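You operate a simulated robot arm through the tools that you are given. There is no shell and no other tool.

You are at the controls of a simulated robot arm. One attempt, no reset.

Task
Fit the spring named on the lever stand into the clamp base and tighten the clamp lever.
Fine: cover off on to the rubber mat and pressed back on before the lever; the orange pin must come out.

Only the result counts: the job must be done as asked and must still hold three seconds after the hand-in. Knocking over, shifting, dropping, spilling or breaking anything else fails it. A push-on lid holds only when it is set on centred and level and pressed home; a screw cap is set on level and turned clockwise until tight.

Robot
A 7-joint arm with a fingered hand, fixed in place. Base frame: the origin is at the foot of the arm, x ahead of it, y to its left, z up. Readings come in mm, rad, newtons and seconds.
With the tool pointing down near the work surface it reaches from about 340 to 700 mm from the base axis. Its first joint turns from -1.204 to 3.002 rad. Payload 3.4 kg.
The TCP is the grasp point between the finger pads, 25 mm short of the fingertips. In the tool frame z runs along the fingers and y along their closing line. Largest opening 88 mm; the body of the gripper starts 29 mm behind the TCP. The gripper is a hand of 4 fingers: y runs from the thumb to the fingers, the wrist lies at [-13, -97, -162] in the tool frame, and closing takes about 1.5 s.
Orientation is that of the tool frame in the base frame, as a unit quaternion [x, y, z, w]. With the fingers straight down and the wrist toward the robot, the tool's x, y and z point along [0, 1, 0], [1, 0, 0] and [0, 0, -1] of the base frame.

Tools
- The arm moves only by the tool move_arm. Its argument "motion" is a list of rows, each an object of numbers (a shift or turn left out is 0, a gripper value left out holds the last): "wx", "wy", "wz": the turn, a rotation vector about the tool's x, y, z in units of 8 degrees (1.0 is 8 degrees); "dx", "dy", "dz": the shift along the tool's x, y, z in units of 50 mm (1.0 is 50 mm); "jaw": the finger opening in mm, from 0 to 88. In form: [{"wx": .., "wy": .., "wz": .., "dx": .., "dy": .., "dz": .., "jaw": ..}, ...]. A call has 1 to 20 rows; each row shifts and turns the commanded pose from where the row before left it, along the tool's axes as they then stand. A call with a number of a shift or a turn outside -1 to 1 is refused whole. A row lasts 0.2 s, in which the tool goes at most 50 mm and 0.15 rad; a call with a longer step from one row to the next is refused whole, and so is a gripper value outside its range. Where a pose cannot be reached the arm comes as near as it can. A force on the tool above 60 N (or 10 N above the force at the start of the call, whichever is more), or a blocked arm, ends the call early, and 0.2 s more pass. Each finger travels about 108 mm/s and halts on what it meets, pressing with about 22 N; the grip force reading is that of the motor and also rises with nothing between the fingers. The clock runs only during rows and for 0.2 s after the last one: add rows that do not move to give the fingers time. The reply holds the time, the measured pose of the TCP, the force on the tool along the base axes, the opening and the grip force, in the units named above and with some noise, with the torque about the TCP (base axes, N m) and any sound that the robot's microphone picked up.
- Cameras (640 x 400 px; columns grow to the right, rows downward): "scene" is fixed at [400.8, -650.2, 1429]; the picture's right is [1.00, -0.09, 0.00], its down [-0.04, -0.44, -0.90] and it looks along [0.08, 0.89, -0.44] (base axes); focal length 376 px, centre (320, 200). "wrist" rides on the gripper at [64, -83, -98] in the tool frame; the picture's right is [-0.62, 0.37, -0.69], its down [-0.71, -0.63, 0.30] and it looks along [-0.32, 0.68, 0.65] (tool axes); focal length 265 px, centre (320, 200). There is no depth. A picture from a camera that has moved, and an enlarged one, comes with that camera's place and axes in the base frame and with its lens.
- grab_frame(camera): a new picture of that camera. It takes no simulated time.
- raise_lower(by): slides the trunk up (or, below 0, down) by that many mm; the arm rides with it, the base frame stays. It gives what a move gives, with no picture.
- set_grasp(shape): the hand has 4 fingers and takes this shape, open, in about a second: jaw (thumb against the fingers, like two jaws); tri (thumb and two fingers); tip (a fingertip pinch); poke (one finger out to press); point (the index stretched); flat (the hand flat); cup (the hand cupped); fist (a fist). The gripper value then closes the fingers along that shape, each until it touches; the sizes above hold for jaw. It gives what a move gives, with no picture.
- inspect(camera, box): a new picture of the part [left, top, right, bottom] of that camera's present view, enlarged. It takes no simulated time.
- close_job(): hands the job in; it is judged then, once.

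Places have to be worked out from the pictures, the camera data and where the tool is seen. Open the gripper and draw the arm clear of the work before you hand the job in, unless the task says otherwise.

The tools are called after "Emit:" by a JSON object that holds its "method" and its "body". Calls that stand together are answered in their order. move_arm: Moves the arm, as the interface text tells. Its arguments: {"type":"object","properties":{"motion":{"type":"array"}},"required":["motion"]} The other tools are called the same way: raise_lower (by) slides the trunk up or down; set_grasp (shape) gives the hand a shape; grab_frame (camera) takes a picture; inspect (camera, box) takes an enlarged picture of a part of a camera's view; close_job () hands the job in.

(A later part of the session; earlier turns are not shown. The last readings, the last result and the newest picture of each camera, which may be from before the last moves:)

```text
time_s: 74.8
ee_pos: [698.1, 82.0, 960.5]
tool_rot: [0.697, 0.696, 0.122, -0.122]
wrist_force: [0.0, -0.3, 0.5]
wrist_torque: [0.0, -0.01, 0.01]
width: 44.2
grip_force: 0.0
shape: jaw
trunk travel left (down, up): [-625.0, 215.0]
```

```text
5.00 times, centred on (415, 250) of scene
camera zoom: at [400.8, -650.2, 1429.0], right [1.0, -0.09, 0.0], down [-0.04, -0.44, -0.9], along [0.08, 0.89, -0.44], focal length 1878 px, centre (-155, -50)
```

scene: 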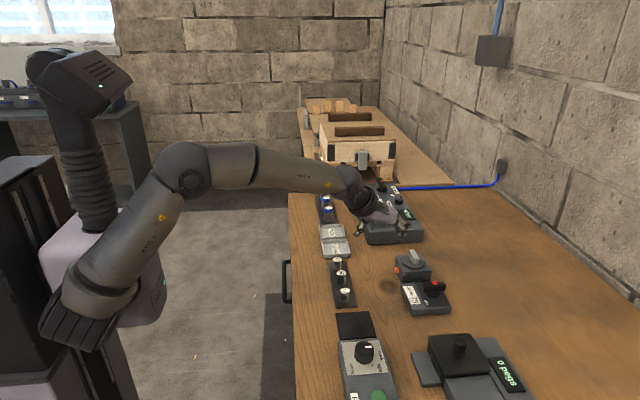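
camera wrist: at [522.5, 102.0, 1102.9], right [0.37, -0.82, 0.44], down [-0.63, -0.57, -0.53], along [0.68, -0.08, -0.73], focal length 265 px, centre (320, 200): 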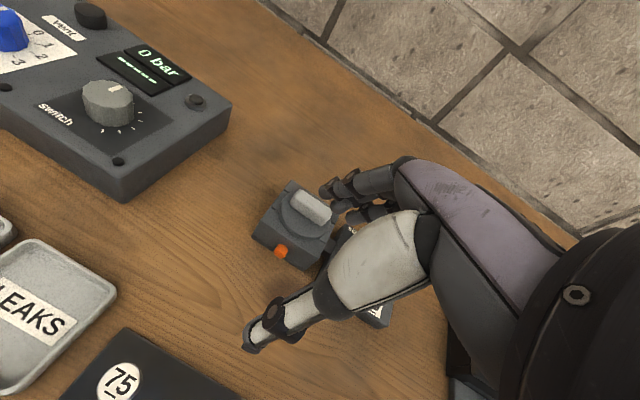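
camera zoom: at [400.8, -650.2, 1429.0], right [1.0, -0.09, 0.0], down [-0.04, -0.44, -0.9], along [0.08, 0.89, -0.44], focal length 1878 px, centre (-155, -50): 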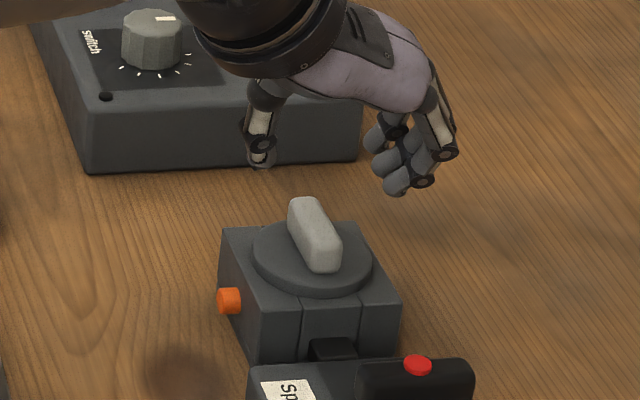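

Fingers straddle the bar (thumb on −x side). Descend to z≈925, shifting y to 77 so the tilted tips centre on the bar.

Emit:
{"method": "move_arm", "body": {"motion": [{"dx": -0.1, "dz": 0.2, "dy": 0.028}, {"dx": -0.12, "dz": 0.22}, {"dx": -0.117, "dz": 0.214}, {}]}}

Emit:
{"method": "inspect", "body": {"camera": "wrist", "box": [200, 140, 400, 340]}}

Emit:
{"method": "inspect", "body": {"camera": "scene", "box": [380, 230, 450, 290]}}

```text
time_s: 75.8
ee_pos: [700.5, 76.4, 924.1]
tool_rot: [0.697, 0.696, 0.124, -0.123]
wrist_force: [0.4, 0.5, 0.2]
wrist_torque: [0.01, 0.01, 0.03]
width: 44.3
grip_force: 0.0
shape: jaw
trunk travel left (down, up): [-625.0, 215.0]
```

```text
2.00 times, centred on (300, 240) of wrist
camera zoom: at [617.4, 101.4, 1038.5], right [0.37, -0.82, 0.44], down [-0.63, -0.57, -0.53], along [0.68, -0.08, -0.73], focal length 531 px, centre (360, 120)
```

zoom: 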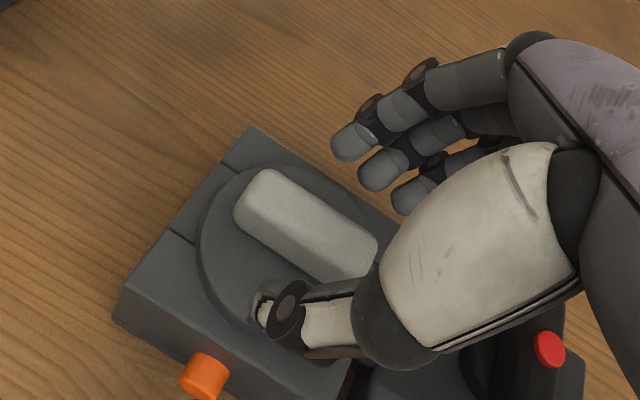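

```text
6.67 times, centred on (415, 260) of scene
camera zoom: at [400.8, -650.2, 1429.0], right [1.0, -0.09, 0.0], down [-0.04, -0.44, -0.9], along [0.08, 0.89, -0.44], focal length 2504 px, centre (-313, -200)
```

zoom: 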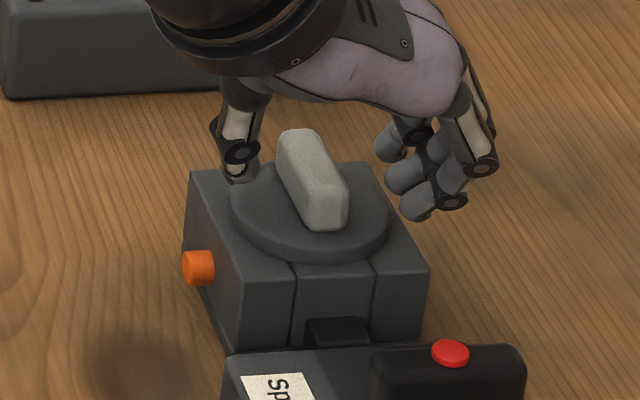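

Good alignment. Descend another 7 mm to bring the tips around the bar.

Emit:
{"method": "move_arm", "body": {"motion": [{"dx": -0.024, "dz": 0.065}, {"dx": -0.024, "dz": 0.065}, {}]}}

Emit:
{"method": "inspect", "body": {"camera": "scene", "box": [385, 240, 445, 290]}}

Emit:
{"method": "inspect", "body": {"camera": "wrist", "box": [200, 140, 400, 340]}}

```text
time_s: 76.5
ee_pos: [699.7, 76.7, 917.2]
tool_rot: [0.697, 0.695, 0.123, -0.124]
wrist_force: [0.7, -0.5, -0.3]
wrist_torque: [0.0, 0.02, -0.01]
width: 44.0
grip_force: 0.1
shape: jaw
trunk travel left (down, up): [-625.0, 215.0]
```

```text
8.00 times, centred on (415, 265) of scene
camera zoom: at [400.8, -650.2, 1429.0], right [1.0, -0.09, 0.0], down [-0.04, -0.44, -0.9], along [0.08, 0.89, -0.44], focal length 3005 px, centre (-440, -320)
```

zoom: 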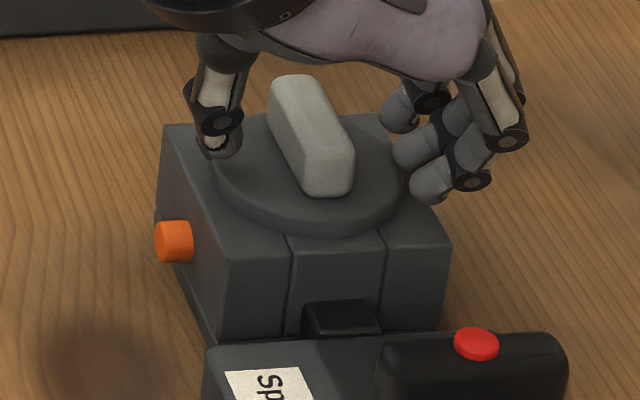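

```text
2.00 times, centred on (300, 240) of wrist
camera zoom: at [617.0, 102.0, 1031.3], right [0.37, -0.82, 0.44], down [-0.63, -0.57, -0.53], along [0.68, -0.08, -0.73], focal length 531 px, centre (360, 120)
```

zoom: 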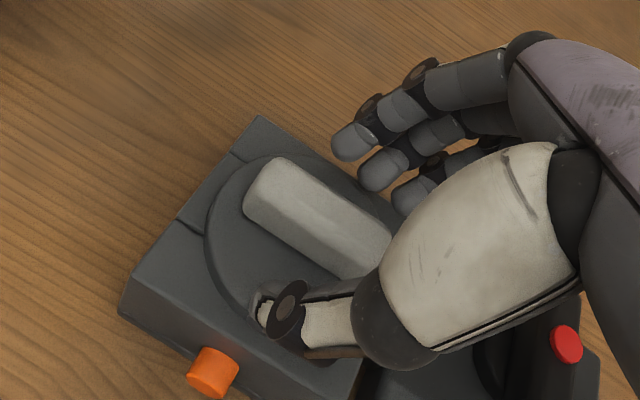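

Tips are around the bar with no contact force. Close the jaw on the handle.

Emit:
{"method": "move_arm", "body": {"motion": [{"jaw": 30}, {"jaw": 20}, {"jaw": 10}, {"jaw": 0}, {}, {}, {}, {}]}}

Emit:
{"method": "inspect", "body": {"camera": "wrist", "box": [200, 140, 400, 340]}}

Emit:
{"method": "inspect", "body": {"camera": "scene", "box": [385, 240, 445, 290]}}

```text
time_s: 78.3
ee_pos: [700.2, 77.8, 917.7]
tool_rot: [0.697, 0.696, 0.124, -0.124]
wrist_force: [0.1, -1.6, 1.9]
wrist_torque: [-0.08, -0.14, 0.04]
width: 10.7
grip_force: 21.8
shape: jaw
trunk travel left (down, up): [-625.0, 215.0]
```

```text
2.00 times, centred on (300, 240) of wrist
camera zoom: at [616.7, 101.7, 1031.8], right [0.37, -0.82, 0.44], down [-0.63, -0.57, -0.53], along [0.68, -0.08, -0.73], focal length 531 px, centre (360, 120)
```

zoom: 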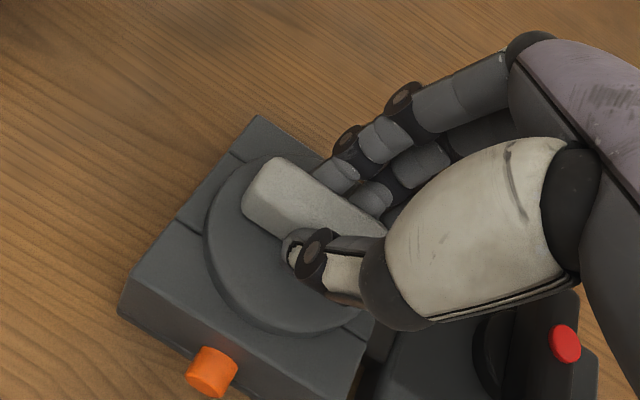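

```text
8.00 times, centred on (415, 265) of scene
camera zoom: at [400.8, -650.2, 1429.0], right [1.0, -0.09, 0.0], down [-0.04, -0.44, -0.9], along [0.08, 0.89, -0.44], focal length 3005 px, centre (-440, -320)
```

zoom: 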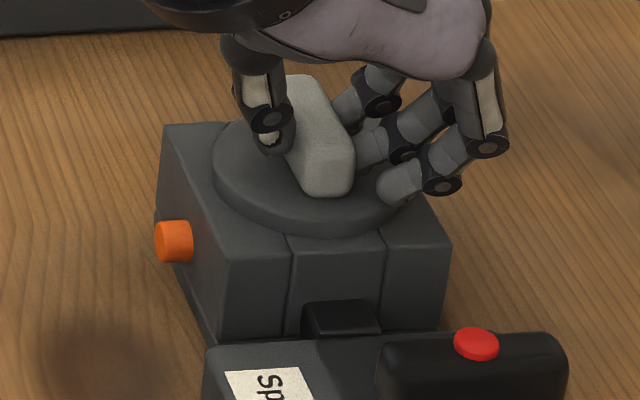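

Handle gripped (width 10.7 reading). I lift gently 3 mm and read the force to see whether the cover is free.

Emit:
{"method": "move_arm", "body": {"motion": [{"dx": 0.0103, "dz": -0.0282}, {"dx": 0.0103, "dz": -0.0282}]}}

Emit:
{"method": "move_arm", "body": {"motion": [{"dx": 0.0103, "dz": -0.0282}, {"dx": 0.0103, "dz": -0.0282}]}}

Emit:
{"method": "inspect", "body": {"camera": "scene", "box": [385, 240, 445, 290]}}

```text
time_s: 79.0
ee_pos: [700.1, 77.3, 919.2]
tool_rot: [0.697, 0.696, 0.124, -0.124]
wrist_force: [-0.3, 0.4, -0.6]
wrist_torque: [0.0, -0.02, -0.02]
width: 10.8
grip_force: 21.8
shape: jaw
trunk travel left (down, up): [-625.0, 215.0]
heard: snap
```

```text
time_s: 79.5
ee_pos: [700.7, 75.6, 924.3]
tool_rot: [0.697, 0.695, 0.122, -0.124]
wrist_force: [0.1, -0.3, -0.7]
wrist_torque: [-0.04, -0.04, 0.02]
width: 10.5
grip_force: 21.8
shape: jaw
trunk travel left (down, up): [-625.0, 215.0]
```

```text
8.00 times, centred on (415, 265) of scene
camera zoom: at [400.8, -650.2, 1429.0], right [1.0, -0.09, 0.0], down [-0.04, -0.44, -0.9], along [0.08, 0.89, -0.44], focal length 3005 px, centre (-440, -320)
```

zoom: 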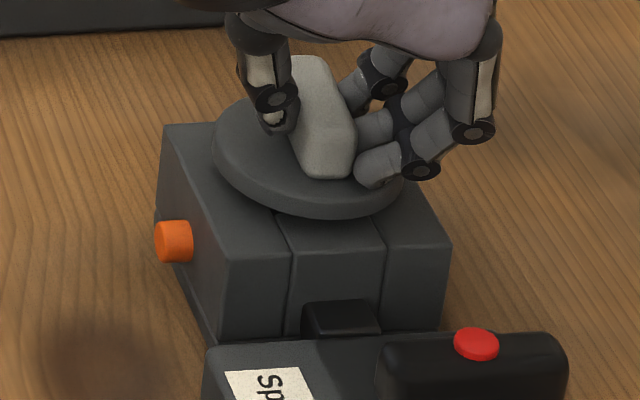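

The cover snapped free and is lifting. I raise it 50 mm and look.

Emit:
{"method": "move_arm", "body": {"motion": [{"dx": 0.05, "dz": -0.14}, {"dx": 0.08, "dz": -0.22}, {"dx": 0.1, "dz": -0.28}, {"dx": 0.1, "dz": -0.28}, {}]}}

Emit:
{"method": "inspect", "body": {"camera": "scene", "box": [370, 200, 460, 300]}}

Emit:
{"method": "grab_frame", "body": {"camera": "wrist"}}

```text
time_s: 80.8
ee_pos: [701.7, 74.4, 972.5]
tool_rot: [0.696, 0.696, 0.123, -0.123]
wrist_force: [0.1, 0.1, -0.7]
wrist_torque: [-0.01, -0.02, 0.02]
width: 10.6
grip_force: 22.2
shape: jaw
trunk travel left (down, up): [-625.0, 215.0]
```

```text
4.00 times, centred on (415, 250) of scene
camera zoom: at [400.8, -650.2, 1429.0], right [1.0, -0.09, 0.0], down [-0.04, -0.44, -0.9], along [0.08, 0.89, -0.44], focal length 1503 px, centre (-60, 0)
```

zoom: 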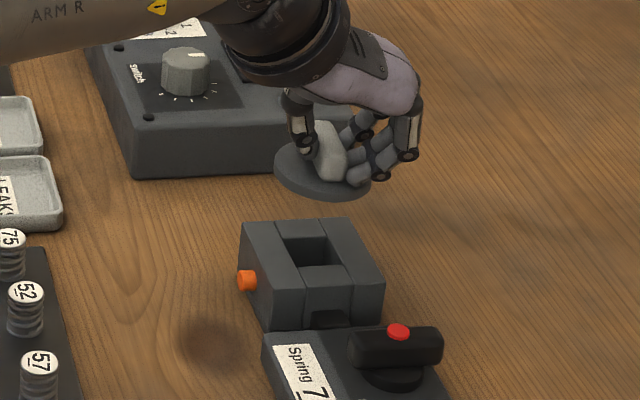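

```text
taken
camera wrist: at [617.3, 100.9, 1087.1], right [0.37, -0.82, 0.44], down [-0.63, -0.57, -0.53], along [0.68, -0.08, -0.73], focal length 265 px, centre (320, 200)
```

wrist: 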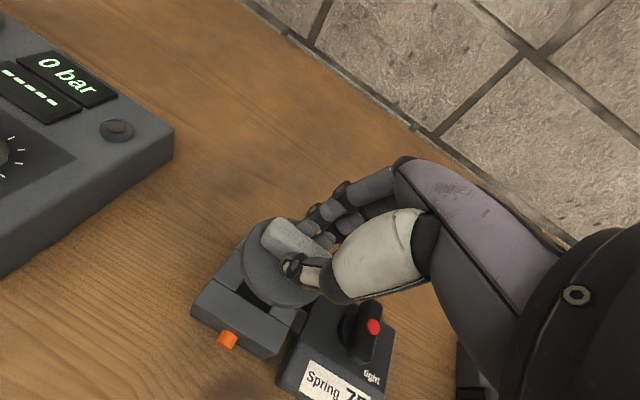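

The cover is off. I check its tilt in the grasp and the opened base closely.

Emit:
{"method": "inspect", "body": {"camera": "scene", "box": [405, 215, 465, 275]}}

Emit:
{"method": "inspect", "body": {"camera": "scene", "box": [395, 245, 455, 295]}}

Emit:
{"method": "inspect", "body": {"camera": "wrist", "box": [180, 190, 360, 360]}}

```text
6.67 times, centred on (435, 245) of scene
camera zoom: at [400.8, -650.2, 1429.0], right [1.0, -0.09, 0.0], down [-0.04, -0.44, -0.9], along [0.08, 0.89, -0.44], focal length 2504 px, centre (-447, -100)
```

zoom: 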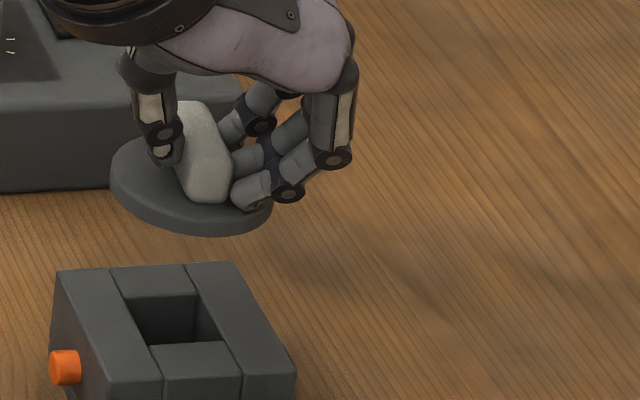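

```text
8.00 times, centred on (425, 270) of scene
camera zoom: at [400.8, -650.2, 1429.0], right [1.0, -0.09, 0.0], down [-0.04, -0.44, -0.9], along [0.08, 0.89, -0.44], focal length 3005 px, centre (-520, -360)
```

zoom: 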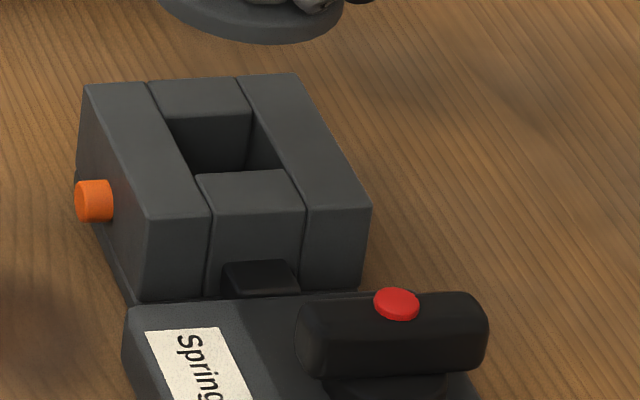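

```text
2.35 times, centred on (270, 275) of wrist
camera zoom: at [617.3, 100.9, 1087.1], right [0.37, -0.82, 0.44], down [-0.63, -0.57, -0.53], along [0.68, -0.08, -0.73], focal length 624 px, centre (438, 24)
```

zoom: 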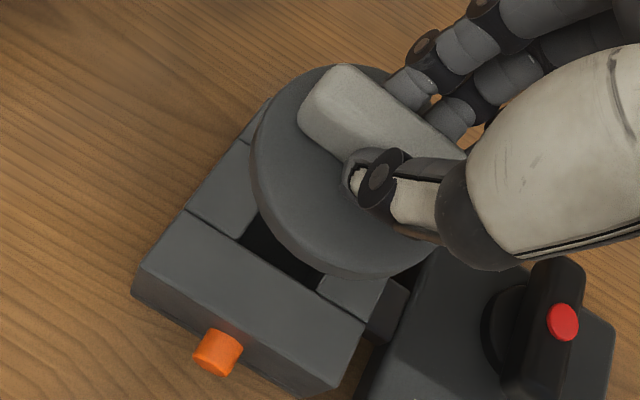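

The cover hangs slightly tilted (about 10°) but secure. I carry it over to above the mat, whose centre I compute at about (530, −70).

Emit:
{"method": "move_arm", "body": {"motion": [{"dy": -0.2, "dx": -0.16, "dz": -0.06}, {"dy": -0.35, "dx": -0.29, "dz": -0.105}, {"dy": -0.48, "dx": -0.4, "dz": -0.145}, {"dy": -0.55, "dx": -0.45, "dz": -0.165}, {"dy": -0.55, "dx": -0.45, "dz": -0.165}, {"dy": -0.55, "dx": -0.45, "dz": -0.165}, {"dy": -0.45, "dx": -0.38, "dz": -0.135}, {"dy": -0.3, "dx": -0.25, "dz": -0.09}, {}]}}

Emit:
{"method": "grab_frame", "body": {"camera": "wrist"}}

Emit:
{"method": "inspect", "body": {"camera": "scene", "box": [300, 220, 420, 360]}}

```text
time_s: 82.8
ee_pos: [530.0, -73.1, 970.6]
tool_rot: [0.697, 0.695, 0.124, -0.123]
wrist_force: [-0.3, -0.3, -0.7]
wrist_torque: [-0.01, 0.02, 0.01]
width: 10.2
grip_force: 21.6
shape: jaw
trunk travel left (down, up): [-625.0, 215.0]
```

```text
taken
camera wrist: at [446.6, -48.4, 1085.9], right [0.37, -0.82, 0.44], down [-0.63, -0.57, -0.53], along [0.68, -0.08, -0.73], focal length 265 px, centre (320, 200)
```

wrist: 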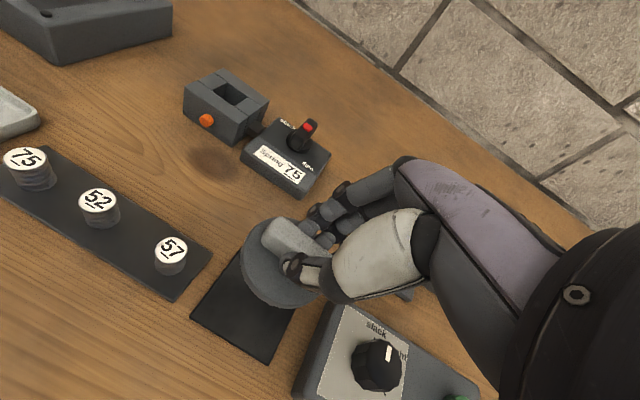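

```text
2.86 times, centred on (360, 290) of scene
camera zoom: at [400.8, -650.2, 1429.0], right [1.0, -0.09, 0.0], down [-0.04, -0.44, -0.9], along [0.08, 0.89, -0.44], focal length 1073 px, centre (206, -57)
```

zoom: 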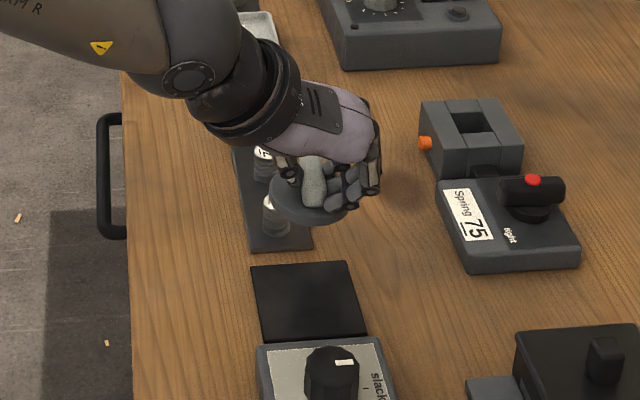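

Mat centre confirmed at about (531, −69.5). I lower the cover toward it, stopping ~10 mm above expected contact.

Emit:
{"method": "move_arm", "body": {"motion": [{"dx": -0.1, "dz": 0.25, "dy": 0.02}, {"dx": -0.16, "dz": 0.4}, {"dx": -0.16, "dz": 0.4}, {"dx": -0.13, "dz": 0.32}, {"dx": -0.095, "dz": 0.226}, {}]}}

Emit:
{"method": "inspect", "body": {"camera": "scene", "box": [325, 250, 405, 350]}}

Emit:
{"method": "inspect", "body": {"camera": "wrist", "box": [180, 180, 400, 380]}}

```text
time_s: 84.2
ee_pos: [530.2, -76.2, 885.1]
tool_rot: [0.696, 0.696, 0.123, -0.123]
wrist_force: [0.0, -0.2, -1.2]
wrist_torque: [0.02, -0.02, 0.02]
width: 10.4
grip_force: 21.8
shape: jaw
trunk travel left (down, up): [-625.0, 215.0]
```

```text
4.00 times, centred on (365, 300) of scene
camera zoom: at [400.8, -650.2, 1429.0], right [1.0, -0.09, 0.0], down [-0.04, -0.44, -0.9], along [0.08, 0.89, -0.44], focal length 1503 px, centre (140, -200)
```

zoom: 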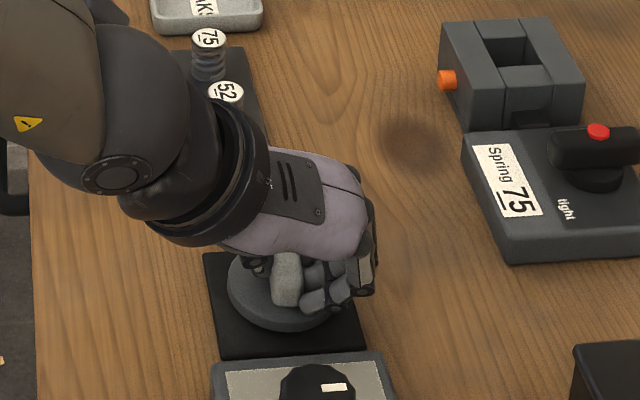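

```text
2.00 times, centred on (290, 280) of wrist
camera zoom: at [447.6, -51.9, 1000.3], right [0.37, -0.82, 0.44], down [-0.63, -0.57, -0.53], along [0.68, -0.08, -0.73], focal length 531 px, centre (380, 40)
```

zoom: 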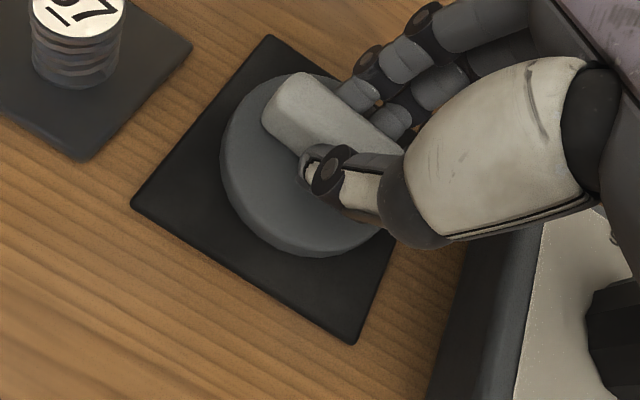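

The cover is just above the mat. Lower in small steps watching for contact.

Emit:
{"method": "move_arm", "body": {"motion": [{"dx": -0.0137, "dz": 0.0376}, {"dx": -0.0137, "dz": 0.0376}, {"dx": -0.0137, "dz": 0.0376}]}}

Emit:
{"method": "move_arm", "body": {"motion": [{"dx": -0.0137, "dz": 0.0376}]}}

Emit:
{"method": "move_arm", "body": {"motion": [{"dx": -0.0137, "dz": 0.0376}]}}

Emit:
{"method": "inspect", "body": {"camera": "wrist", "box": [180, 180, 400, 380]}}

```text
time_s: 85.0
ee_pos: [532.1, -76.3, 879.6]
tool_rot: [0.696, 0.696, 0.124, -0.122]
wrist_force: [0.3, 1.3, 5.3]
wrist_torque: [-0.02, -0.14, 0.01]
width: 10.5
grip_force: 21.8
shape: jaw
trunk travel left (down, up): [-625.0, 215.0]
```

```text
time_s: 85.3
ee_pos: [529.3, -77.2, 880.0]
tool_rot: [0.696, 0.696, 0.126, -0.121]
wrist_force: [3.8, 0.3, 14.7]
wrist_torque: [-0.13, -0.2, 0.01]
width: 10.9
grip_force: 21.8
shape: jaw
trunk travel left (down, up): [-625.0, 215.0]
```

```text
time_s: 85.8
ee_pos: [529.4, -75.5, 878.9]
tool_rot: [0.697, 0.696, 0.127, -0.12]
wrist_force: [5.9, -1.4, 25.5]
wrist_torque: [-0.07, -0.34, 0.0]
width: 11.5
grip_force: 22.1
shape: jaw
trunk travel left (down, up): [-625.0, 215.0]
```

```text
2.00 times, centred on (290, 280) of wrist
camera zoom: at [445.3, -51.3, 993.3], right [0.36, -0.82, 0.44], down [-0.63, -0.56, -0.54], along [0.69, -0.08, -0.72], focal length 531 px, centre (380, 40)
```

zoom: 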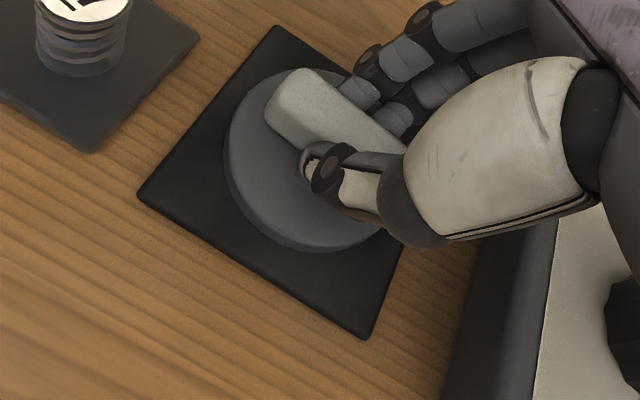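

Contact at z≈880 with 25 N built up; I ease up 2.5 mm so the load is light, then open slowly.

Emit:
{"method": "move_arm", "body": {"motion": [{"dx": 0.0137, "dz": -0.0376}, {"dx": 0.004, "dz": -0.01}, {}]}}

Emit:
{"method": "move_arm", "body": {"motion": [{"jaw": 14}, {"jaw": 18}, {"jaw": 24}, {"jaw": 32}, {"jaw": 44}, {}, {}]}}

Emit:
{"method": "inspect", "body": {"camera": "wrist", "box": [180, 180, 400, 380]}}

Emit:
{"method": "inspect", "body": {"camera": "scene", "box": [325, 270, 405, 350]}}

```text
time_s: 86.5
ee_pos: [529.5, -75.4, 879.8]
tool_rot: [0.696, 0.696, 0.125, -0.122]
wrist_force: [6.2, -0.7, 22.6]
wrist_torque: [-0.04, -0.33, 0.03]
width: 12.0
grip_force: 22.2
shape: jaw
trunk travel left (down, up): [-625.0, 215.0]
```

```text
time_s: 88.2
ee_pos: [529.7, -75.8, 878.4]
tool_rot: [0.697, 0.696, 0.123, -0.122]
wrist_force: [-5.8, 0.0, 9.5]
wrist_torque: [-0.14, -0.04, -0.08]
width: 42.4
grip_force: 0.1
shape: jaw
trunk travel left (down, up): [-625.0, 215.0]
```

```text
2.00 times, centred on (290, 280) of wrist
camera zoom: at [444.4, -51.2, 993.6], right [0.37, -0.82, 0.44], down [-0.63, -0.57, -0.53], along [0.68, -0.08, -0.72], focal length 531 px, centre (380, 40)
```

zoom: 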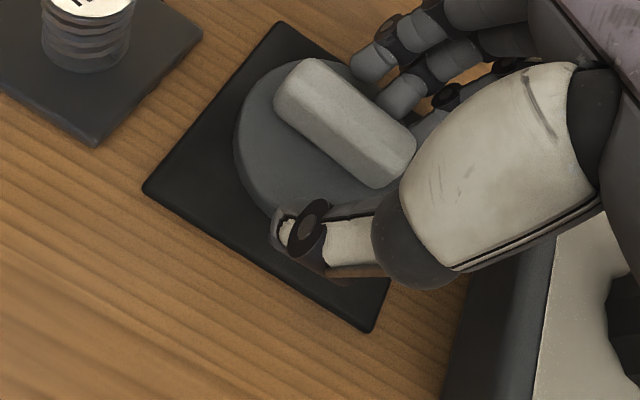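

```text
5.00 times, centred on (365, 310) of scene
camera zoom: at [400.8, -650.2, 1429.0], right [1.0, -0.09, 0.0], down [-0.04, -0.44, -0.9], along [0.08, 0.89, -0.44], focal length 1878 px, centre (95, -350)
```

zoom: 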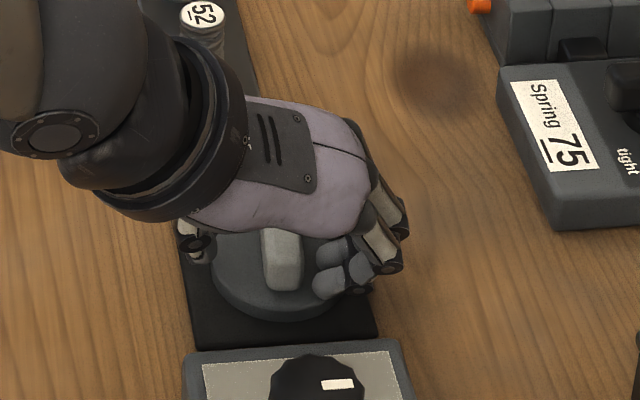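

The cover sits on the mat; the thumb tip is beside the disc's edge. I open a bit more to free it, then rise straight up.

Emit:
{"method": "move_arm", "body": {"motion": [{"jaw": 54}, {}, {"dx": 0.0137, "dz": -0.0376}, {"dx": 0.0274, "dz": -0.0752}, {"dx": 0.0274, "dz": -0.0752}]}}

Emit:
{"method": "inspect", "body": {"camera": "wrist", "box": [180, 180, 400, 380]}}

```text
time_s: 89.3
ee_pos: [530.6, -76.5, 886.6]
tool_rot: [0.697, 0.696, 0.124, -0.122]
wrist_force: [0.5, -0.5, -0.4]
wrist_torque: [-0.02, 0.0, 0.02]
width: 53.4
grip_force: 0.0
shape: jaw
trunk travel left (down, up): [-625.0, 215.0]
```

```text
2.00 times, centred on (290, 280) of wrist
camera zoom: at [446.8, -51.9, 1002.2], right [0.37, -0.82, 0.44], down [-0.63, -0.57, -0.53], along [0.68, -0.08, -0.73], focal length 531 px, centre (380, 40)
```

zoom: 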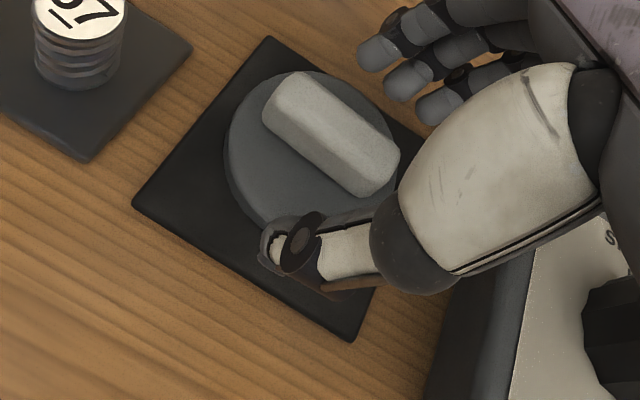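

The cover rests flat on the mat. I rise and, from there, zoom into the open pocket and the springs.

Emit:
{"method": "move_arm", "body": {"motion": [{"dx": 0.08, "dz": -0.22}, {"dx": 0.14, "dz": -0.4}, {"dx": 0.14, "dz": -0.4}, {"dx": 0.14, "dz": -0.4}, {"dx": 0.08, "dz": -0.22}, {}]}}

Emit:
{"method": "inspect", "body": {"camera": "wrist", "box": [170, 50, 340, 210]}}

Emit:
{"method": "grab_frame", "body": {"camera": "wrist"}}

Emit:
{"method": "inspect", "body": {"camera": "scene", "box": [320, 230, 440, 350]}}

```text
time_s: 90.8
ee_pos: [530.7, -77.0, 975.4]
tool_rot: [0.697, 0.696, 0.123, -0.124]
wrist_force: [0.4, -0.8, -0.4]
wrist_torque: [-0.01, 0.02, 0.02]
width: 53.9
grip_force: 0.1
shape: jaw
trunk travel left (down, up): [-625.0, 215.0]
```

```text
2.50 times, centred on (255, 130) of wrist
camera zoom: at [447.6, -52.6, 1090.4], right [0.37, -0.82, 0.44], down [-0.63, -0.57, -0.53], along [0.68, -0.08, -0.73], focal length 664 px, centre (482, 375)
```

zoom: 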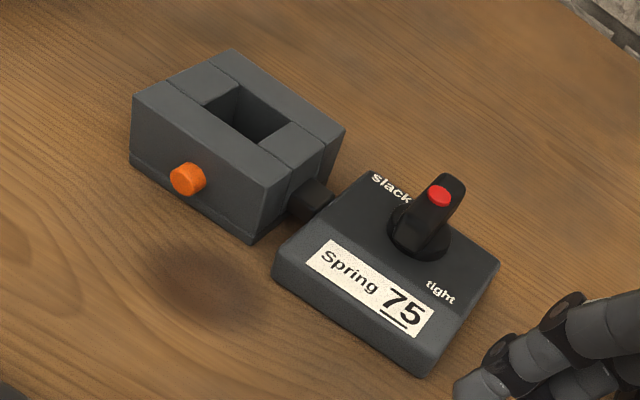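

```text
taken
camera wrist: at [447.6, -52.6, 1090.4], right [0.37, -0.82, 0.44], down [-0.63, -0.57, -0.53], along [0.68, -0.08, -0.73], focal length 265 px, centre (320, 200)
```

wrist: 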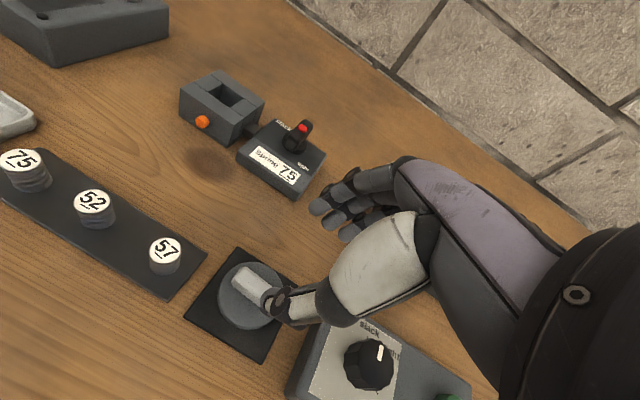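

```text
3.33 times, centred on (380, 290) of scene
camera zoom: at [400.8, -650.2, 1429.0], right [1.0, -0.09, 0.0], down [-0.04, -0.44, -0.9], along [0.08, 0.89, -0.44], focal length 1252 px, centre (120, -100)
```

zoom: 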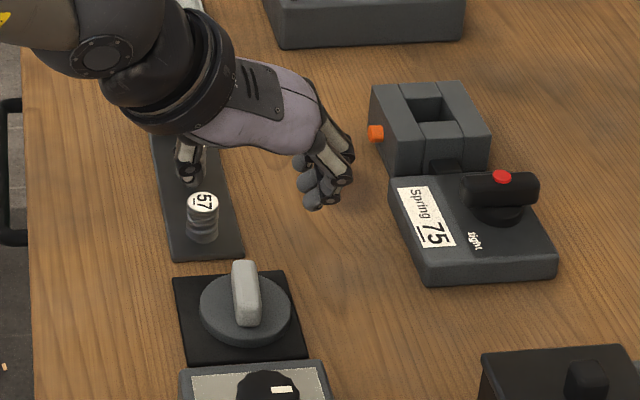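

The layout is clear. I switch to the fingertip pinch for the spring (narrow enough for the pocket) and travel to above spring 75 at about (515, 122).

Emit:
{"method": "set_grasp", "body": {"shape": "tip"}}

Emit:
{"method": "move_arm", "body": {"motion": [{"dy": -0.04, "dx": 0.3, "dz": 0.13}, {"dy": -0.04, "dx": 0.5, "dz": 0.23}, {"dy": -0.05, "dx": 0.62, "dz": 0.28}, {"dy": -0.05, "dx": 0.62, "dz": 0.28}, {"dy": -0.04, "dx": 0.6, "dz": 0.27}, {"dy": -0.04, "dx": 0.5, "dz": 0.23}, {"dy": -0.04, "dx": 0.35, "dz": 0.16}, {"dx": 0.15, "dz": 0.06}, {}]}}

Emit:
{"method": "grab_frame", "body": {"camera": "wrist"}}

Emit:
{"method": "inspect", "body": {"camera": "scene", "box": [310, 200, 400, 310]}}

```text
time_s: 91.7
ee_pos: [530.5, -76.4, 975.8]
tool_rot: [0.697, 0.696, 0.124, -0.123]
wrist_force: [0.0, -0.1, -0.1]
wrist_torque: [0.02, -0.01, 0.03]
width: 87.7
grip_force: 0.0
shape: tip
trunk travel left (down, up): [-625.0, 215.0]
```

```text
time_s: 93.7
ee_pos: [515.8, 119.7, 962.3]
tool_rot: [0.697, 0.696, 0.123, -0.123]
wrist_force: [-0.6, 0.5, -0.5]
wrist_torque: [0.0, -0.01, 0.01]
width: 88.3
grip_force: 0.0
shape: tip
trunk travel left (down, up): [-625.0, 215.0]
```

```text
taken
camera wrist: at [431.9, 145.5, 1076.0], right [0.37, -0.82, 0.44], down [-0.63, -0.57, -0.53], along [0.68, -0.08, -0.73], focal length 265 px, centre (320, 200)
```

wrist: 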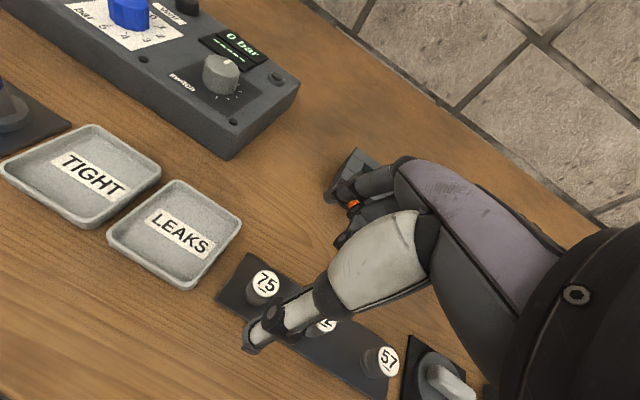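

```text
3.64 times, centred on (355, 255) of scene
camera zoom: at [400.8, -650.2, 1429.0], right [1.0, -0.09, 0.0], down [-0.04, -0.44, -0.9], along [0.08, 0.89, -0.44], focal length 1366 px, centre (193, 0)
```

zoom: 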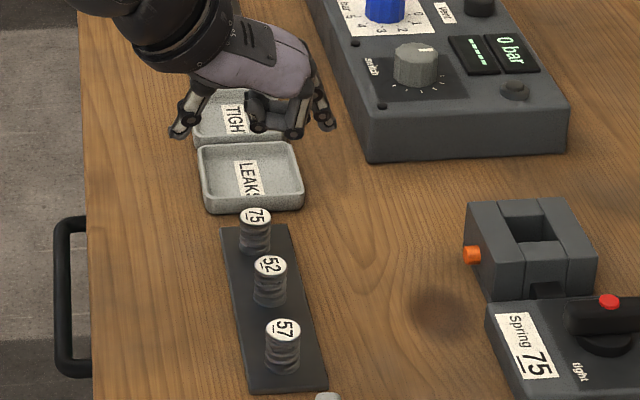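

I zoom on spring 75 in the wrist view to fix its axis and height accurately.

Emit:
{"method": "inspect", "body": {"camera": "wrist", "box": [220, 240, 320, 340]}}

Emit:
{"method": "inspect", "body": {"camera": "scene", "box": [325, 250, 365, 290]}}

```text
4.00 times, centred on (270, 290) of wrist
camera zoom: at [431.9, 145.5, 1076.0], right [0.37, -0.82, 0.44], down [-0.63, -0.57, -0.53], along [0.68, -0.08, -0.73], focal length 1062 px, centre (520, -160)
```

zoom: 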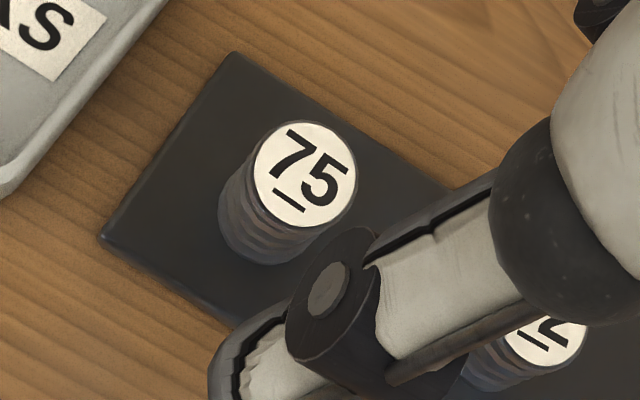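

```text
10.00 times, centred on (345, 270) of scene
camera zoom: at [400.8, -650.2, 1429.0], right [1.0, -0.09, 0.0], down [-0.04, -0.44, -0.9], along [0.08, 0.89, -0.44], focal length 3757 px, centre (70, -500)
```

zoom: 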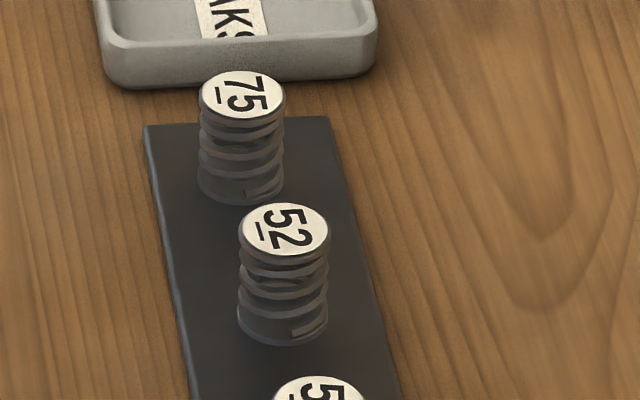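

Spring 75: axis ≈(519, 126.5), top z≈867, about 30 mm tall, 20 mm diameter. I descend with the pinch at 44 mm to about z=897 first.

Emit:
{"method": "move_arm", "body": {"motion": [{"jaw": 44, "dy": 0.064}, {"dx": -0.1, "dz": 0.28}, {"dx": -0.13, "dz": 0.36}, {"dx": -0.13, "dz": 0.36}, {"dx": -0.09, "dz": 0.24}, {}]}}

Emit:
{"method": "inspect", "body": {"camera": "wrist", "box": [210, 140, 410, 340]}}

Emit:
{"method": "inspect", "body": {"camera": "scene", "box": [315, 220, 385, 300]}}

```text
time_s: 95.0
ee_pos: [523.9, 120.6, 910.6]
tool_rot: [0.698, 0.691, 0.139, -0.127]
wrist_force: [-0.1, -0.1, 0.5]
wrist_torque: [0.0, 0.03, -0.03]
width: 44.5
grip_force: 0.1
shape: tip
trunk travel left (down, up): [-625.0, 215.0]
```

```text
2.00 times, centred on (310, 240) of wrist
camera zoom: at [439.7, 142.7, 1024.0], right [0.35, -0.84, 0.42], down [-0.63, -0.54, -0.56], along [0.69, -0.07, -0.72], focal length 531 px, centre (340, 120)
```

zoom: 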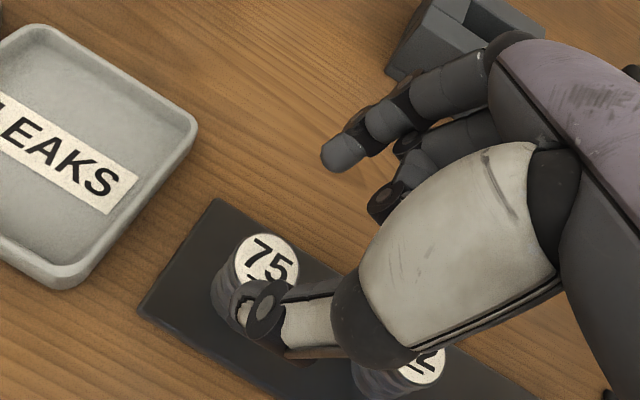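

```text
5.00 times, centred on (350, 260) of scene
camera zoom: at [400.8, -650.2, 1429.0], right [1.0, -0.09, 0.0], down [-0.04, -0.44, -0.9], along [0.08, 0.89, -0.44], focal length 1878 px, centre (170, -100)
```

zoom: 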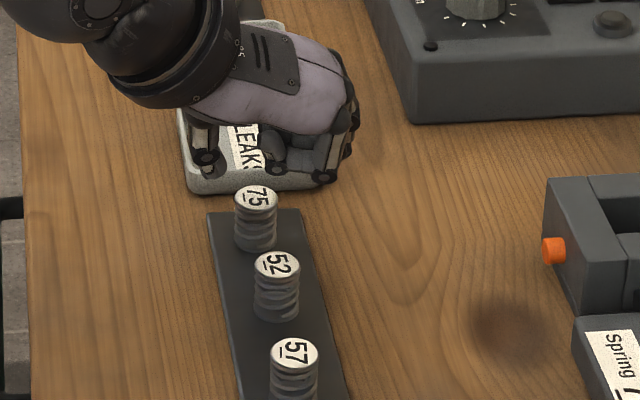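

The pose is a bit off the commanded one (z 911, slight rotation); I let it settle and read again.

Emit:
{"method": "move_arm", "body": {"motion": [{}, {}]}}

Emit:
{"method": "grab_frame", "body": {"camera": "scene"}}

```text
time_s: 95.7
ee_pos: [525.3, 117.7, 907.0]
tool_rot: [0.7, 0.689, 0.137, -0.129]
wrist_force: [-0.4, 0.6, -0.6]
wrist_torque: [-0.03, 0.01, 0.03]
width: 44.7
grip_force: 0.0
shape: tip
trunk travel left (down, up): [-625.0, 215.0]
```

```text
taken
```

scene: 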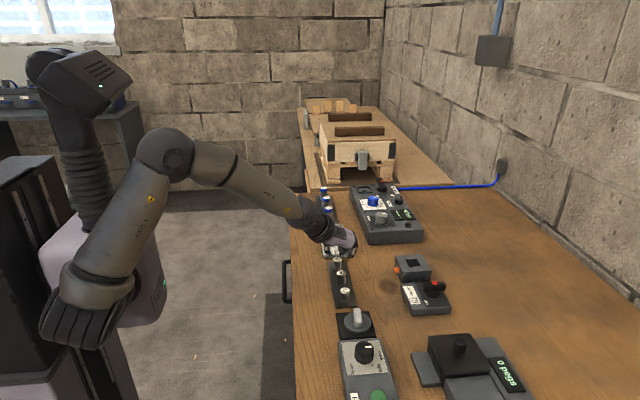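

I give it more settling time to see if it converges.

Emit:
{"method": "move_arm", "body": {"motion": [{}, {}, {}, {}, {}, {}]}}

```text
time_s: 97.0
ee_pos: [524.3, 118.4, 905.1]
tool_rot: [0.701, 0.688, 0.136, -0.13]
wrist_force: [-0.2, 0.4, 0.1]
wrist_torque: [0.02, 0.01, 0.0]
width: 44.6
grip_force: 0.1
shape: tip
trunk travel left (down, up): [-625.0, 215.0]
```

It stays ~5 mm off: a joint limit at this low, near position. I raise the arm by 85 mm and lower the trunk by 85 mm to use a better configuration.

Emit:
{"method": "move_arm", "body": {"motion": [{"dx": 0.1, "dz": -0.28}, {"dx": 0.13, "dz": -0.36}, {"dx": 0.13, "dz": -0.36}, {"dx": 0.13, "dz": -0.36}, {"dx": 0.08, "dz": -0.22}, {}, {}]}}

```text
time_s: 98.7
ee_pos: [518.8, 121.0, 978.6]
tool_rot: [0.697, 0.696, 0.122, -0.122]
wrist_force: [-0.1, -0.4, -0.3]
wrist_torque: [0.02, 0.02, -0.01]
width: 44.3
grip_force: 0.1
shape: tip
trunk travel left (down, up): [-625.0, 215.0]
```

Back on command at (519, 121, 979). Lower the trunk 75 mm → TCP z≈904, above the spring.

Emit:
{"method": "raise_lower", "body": {"by": -75}}

Emit:
{"method": "inspect", "body": {"camera": "wrist", "box": [210, 140, 410, 340]}}

Emit:
{"method": "grab_frame", "body": {"camera": "scene"}}

```text
time_s: 99.8
ee_pos: [517.7, 120.4, 904.0]
tool_rot: [0.697, 0.695, 0.122, -0.124]
wrist_force: [-0.2, 0.0, -0.2]
wrist_torque: [0.01, 0.02, -0.01]
width: 44.7
grip_force: 0.1
shape: tip
trunk travel left (down, up): [-550.0, 290.0]
```

```text
2.00 times, centred on (310, 240) of wrist
camera zoom: at [435.3, 145.7, 1017.8], right [0.37, -0.82, 0.44], down [-0.63, -0.57, -0.53], along [0.68, -0.08, -0.73], focal length 531 px, centre (340, 120)
```

zoom: 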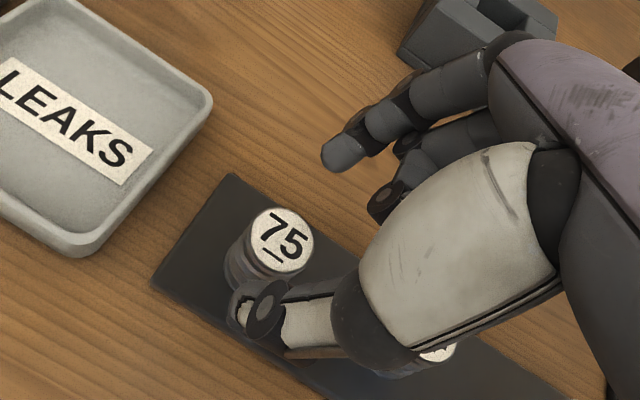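

```text
taken
```

scene: 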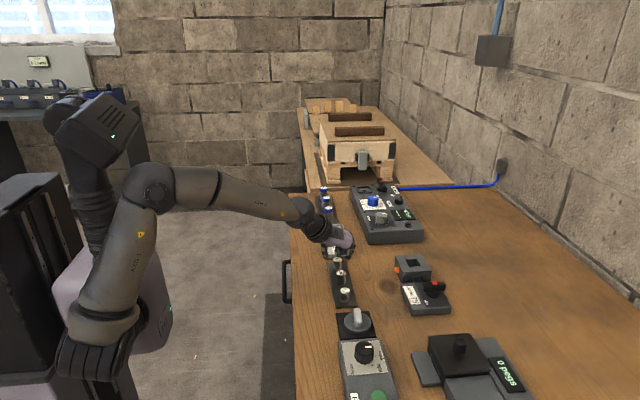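

Spring axis re-measured at ≈(519.9, 125.7). Descend 27 mm to grip height.

Emit:
{"method": "move_arm", "body": {"motion": [{"dx": -0.06, "dz": 0.15, "dy": 0.036}, {"dx": -0.08, "dz": 0.19}, {"dx": -0.065, "dz": 0.16}, {}]}}

Emit:
{"method": "inspect", "body": {"camera": "wrist", "box": [210, 140, 410, 340]}}

Emit:
{"method": "inspect", "body": {"camera": "scene", "box": [315, 230, 375, 290]}}

```text
time_s: 100.8
ee_pos: [520.6, 119.4, 876.2]
tool_rot: [0.697, 0.696, 0.123, -0.123]
wrist_force: [0.1, 0.1, 0.5]
wrist_torque: [0.0, -0.04, -0.05]
width: 44.5
grip_force: 0.1
shape: tip
trunk travel left (down, up): [-550.0, 290.0]
```

```text
2.00 times, centred on (310, 240) of wrist
camera zoom: at [437.7, 144.1, 990.2], right [0.37, -0.82, 0.44], down [-0.63, -0.57, -0.53], along [0.68, -0.08, -0.73], focal length 531 px, centre (340, 120)
```

zoom: 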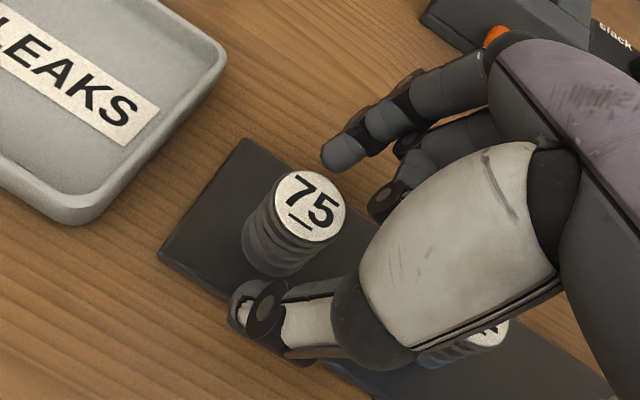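

```text
6.67 times, centred on (345, 260) of scene
camera zoom: at [400.8, -650.2, 1429.0], right [1.0, -0.09, 0.0], down [-0.04, -0.44, -0.9], along [0.08, 0.89, -0.44], focal length 2504 px, centre (153, -200)
```

zoom: 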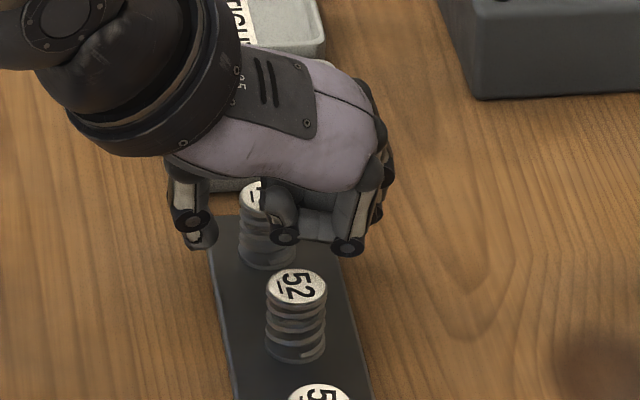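

The spring stands between thumb and index. Close the pinch.

Emit:
{"method": "move_arm", "body": {"motion": [{"jaw": 32}, {"jaw": 24}, {"jaw": 16}, {"jaw": 8}, {"jaw": 0}, {}, {}, {}, {}]}}

Emit:
{"method": "inspect", "body": {"camera": "wrist", "box": [210, 140, 410, 340]}}

Emit:
{"method": "inspect", "body": {"camera": "scene", "box": [315, 230, 375, 290]}}

```text
time_s: 102.8
ee_pos: [521.3, 117.5, 875.6]
tool_rot: [0.697, 0.695, 0.124, -0.123]
wrist_force: [-0.7, 0.4, -0.1]
wrist_torque: [-0.01, 0.01, -0.01]
width: 16.2
grip_force: 22.3
shape: tip
trunk travel left (down, up): [-550.0, 290.0]
```

```text
2.00 times, centred on (310, 240) of wrist
camera zoom: at [437.8, 144.1, 990.4], right [0.37, -0.82, 0.44], down [-0.63, -0.57, -0.53], along [0.68, -0.08, -0.73], focal length 531 px, centre (340, 120)
```

zoom: 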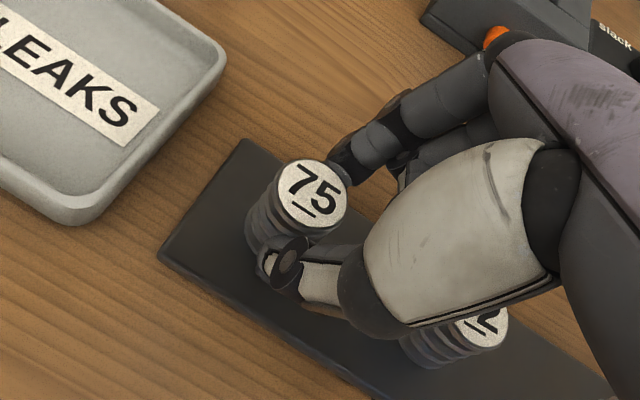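

```text
6.67 times, centred on (345, 260) of scene
camera zoom: at [400.8, -650.2, 1429.0], right [1.0, -0.09, 0.0], down [-0.04, -0.44, -0.9], along [0.08, 0.89, -0.44], focal length 2504 px, centre (153, -200)
```

zoom: 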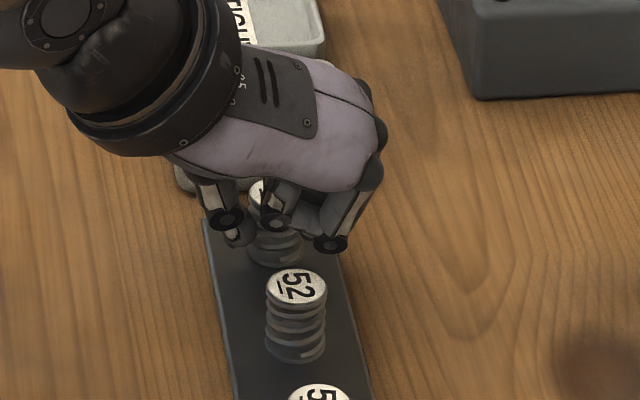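

The pinch holds the spring (16 mm reading, 22 N). Lift gently 12 mm and look.

Emit:
{"method": "move_arm", "body": {"motion": [{"dx": 0.014, "dz": -0.038}, {"dx": 0.027, "dz": -0.075}, {"dx": 0.04, "dz": -0.113}, {}]}}

Emit:
{"method": "inspect", "body": {"camera": "wrist", "box": [210, 140, 410, 340]}}

Emit:
{"method": "inspect", "body": {"camera": "scene", "box": [315, 230, 375, 290]}}

```text
time_s: 103.8
ee_pos: [521.8, 118.5, 888.1]
tool_rot: [0.697, 0.696, 0.124, -0.123]
wrist_force: [-0.8, -0.3, -0.5]
wrist_torque: [-0.02, -0.04, -0.01]
width: 16.2
grip_force: 21.8
shape: tip
trunk travel left (down, up): [-550.0, 290.0]
```

```text
2.00 times, centred on (310, 240) of wrist
camera zoom: at [437.6, 144.2, 1002.2], right [0.37, -0.82, 0.44], down [-0.63, -0.57, -0.53], along [0.68, -0.08, -0.73], focal length 531 px, centre (340, 120)
```

zoom: 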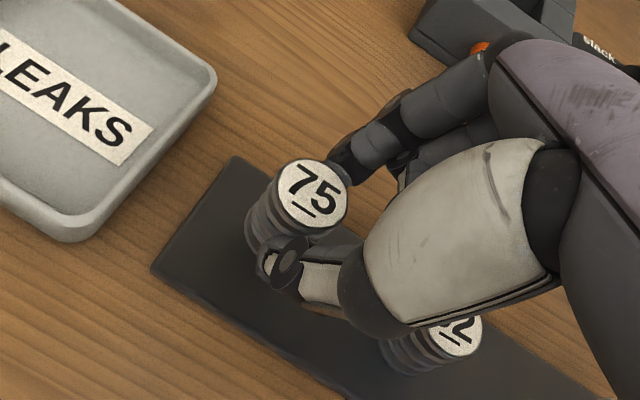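

```text
6.67 times, centred on (345, 260) of scene
camera zoom: at [400.8, -650.2, 1429.0], right [1.0, -0.09, 0.0], down [-0.04, -0.44, -0.9], along [0.08, 0.89, -0.44], focal length 2504 px, centre (153, -200)
```

zoom: 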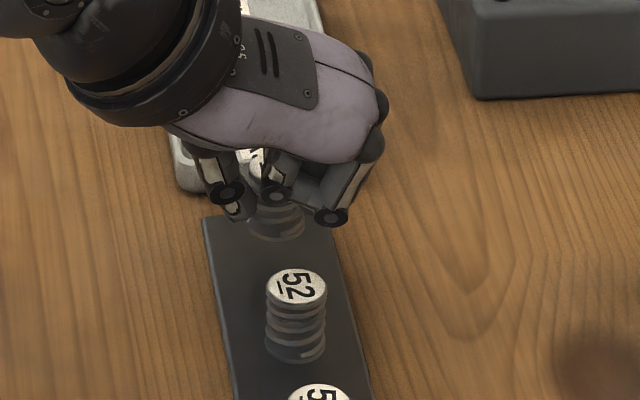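

Spring 75 is held upright and free. I raise the trunk 75 mm (lifting it clear to z≈963 and giving reach toward the base).

Emit:
{"method": "raise_lower", "body": {"by": 75}}

Emit:
{"method": "inspect", "body": {"camera": "wrist", "box": [210, 140, 410, 340]}}

Emit:
{"method": "inspect", "body": {"camera": "scene", "box": [310, 190, 390, 290]}}

```text
time_s: 104.9
ee_pos: [520.8, 119.6, 962.9]
tool_rot: [0.697, 0.695, 0.124, -0.123]
wrist_force: [0.8, 0.8, -1.0]
wrist_torque: [-0.01, -0.03, -0.01]
width: 16.3
grip_force: 22.0
shape: tip
trunk travel left (down, up): [-625.0, 215.0]
```

```text
2.00 times, centred on (310, 240) of wrist
camera zoom: at [437.7, 144.1, 1077.0], right [0.37, -0.82, 0.44], down [-0.63, -0.57, -0.53], along [0.68, -0.08, -0.73], focal length 531 px, centre (340, 120)
```

zoom: 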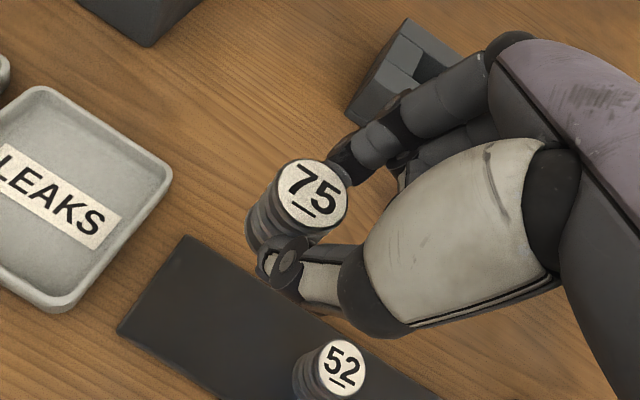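

```text
4.00 times, centred on (350, 240) of scene
camera zoom: at [400.8, -650.2, 1429.0], right [1.0, -0.09, 0.0], down [-0.04, -0.44, -0.9], along [0.08, 0.89, -0.44], focal length 1503 px, centre (200, 40)
```

zoom: 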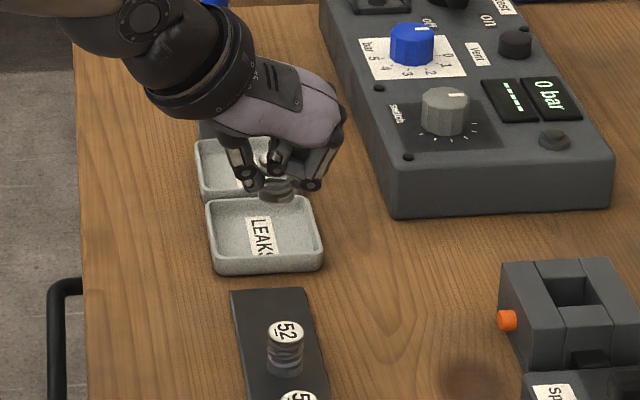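

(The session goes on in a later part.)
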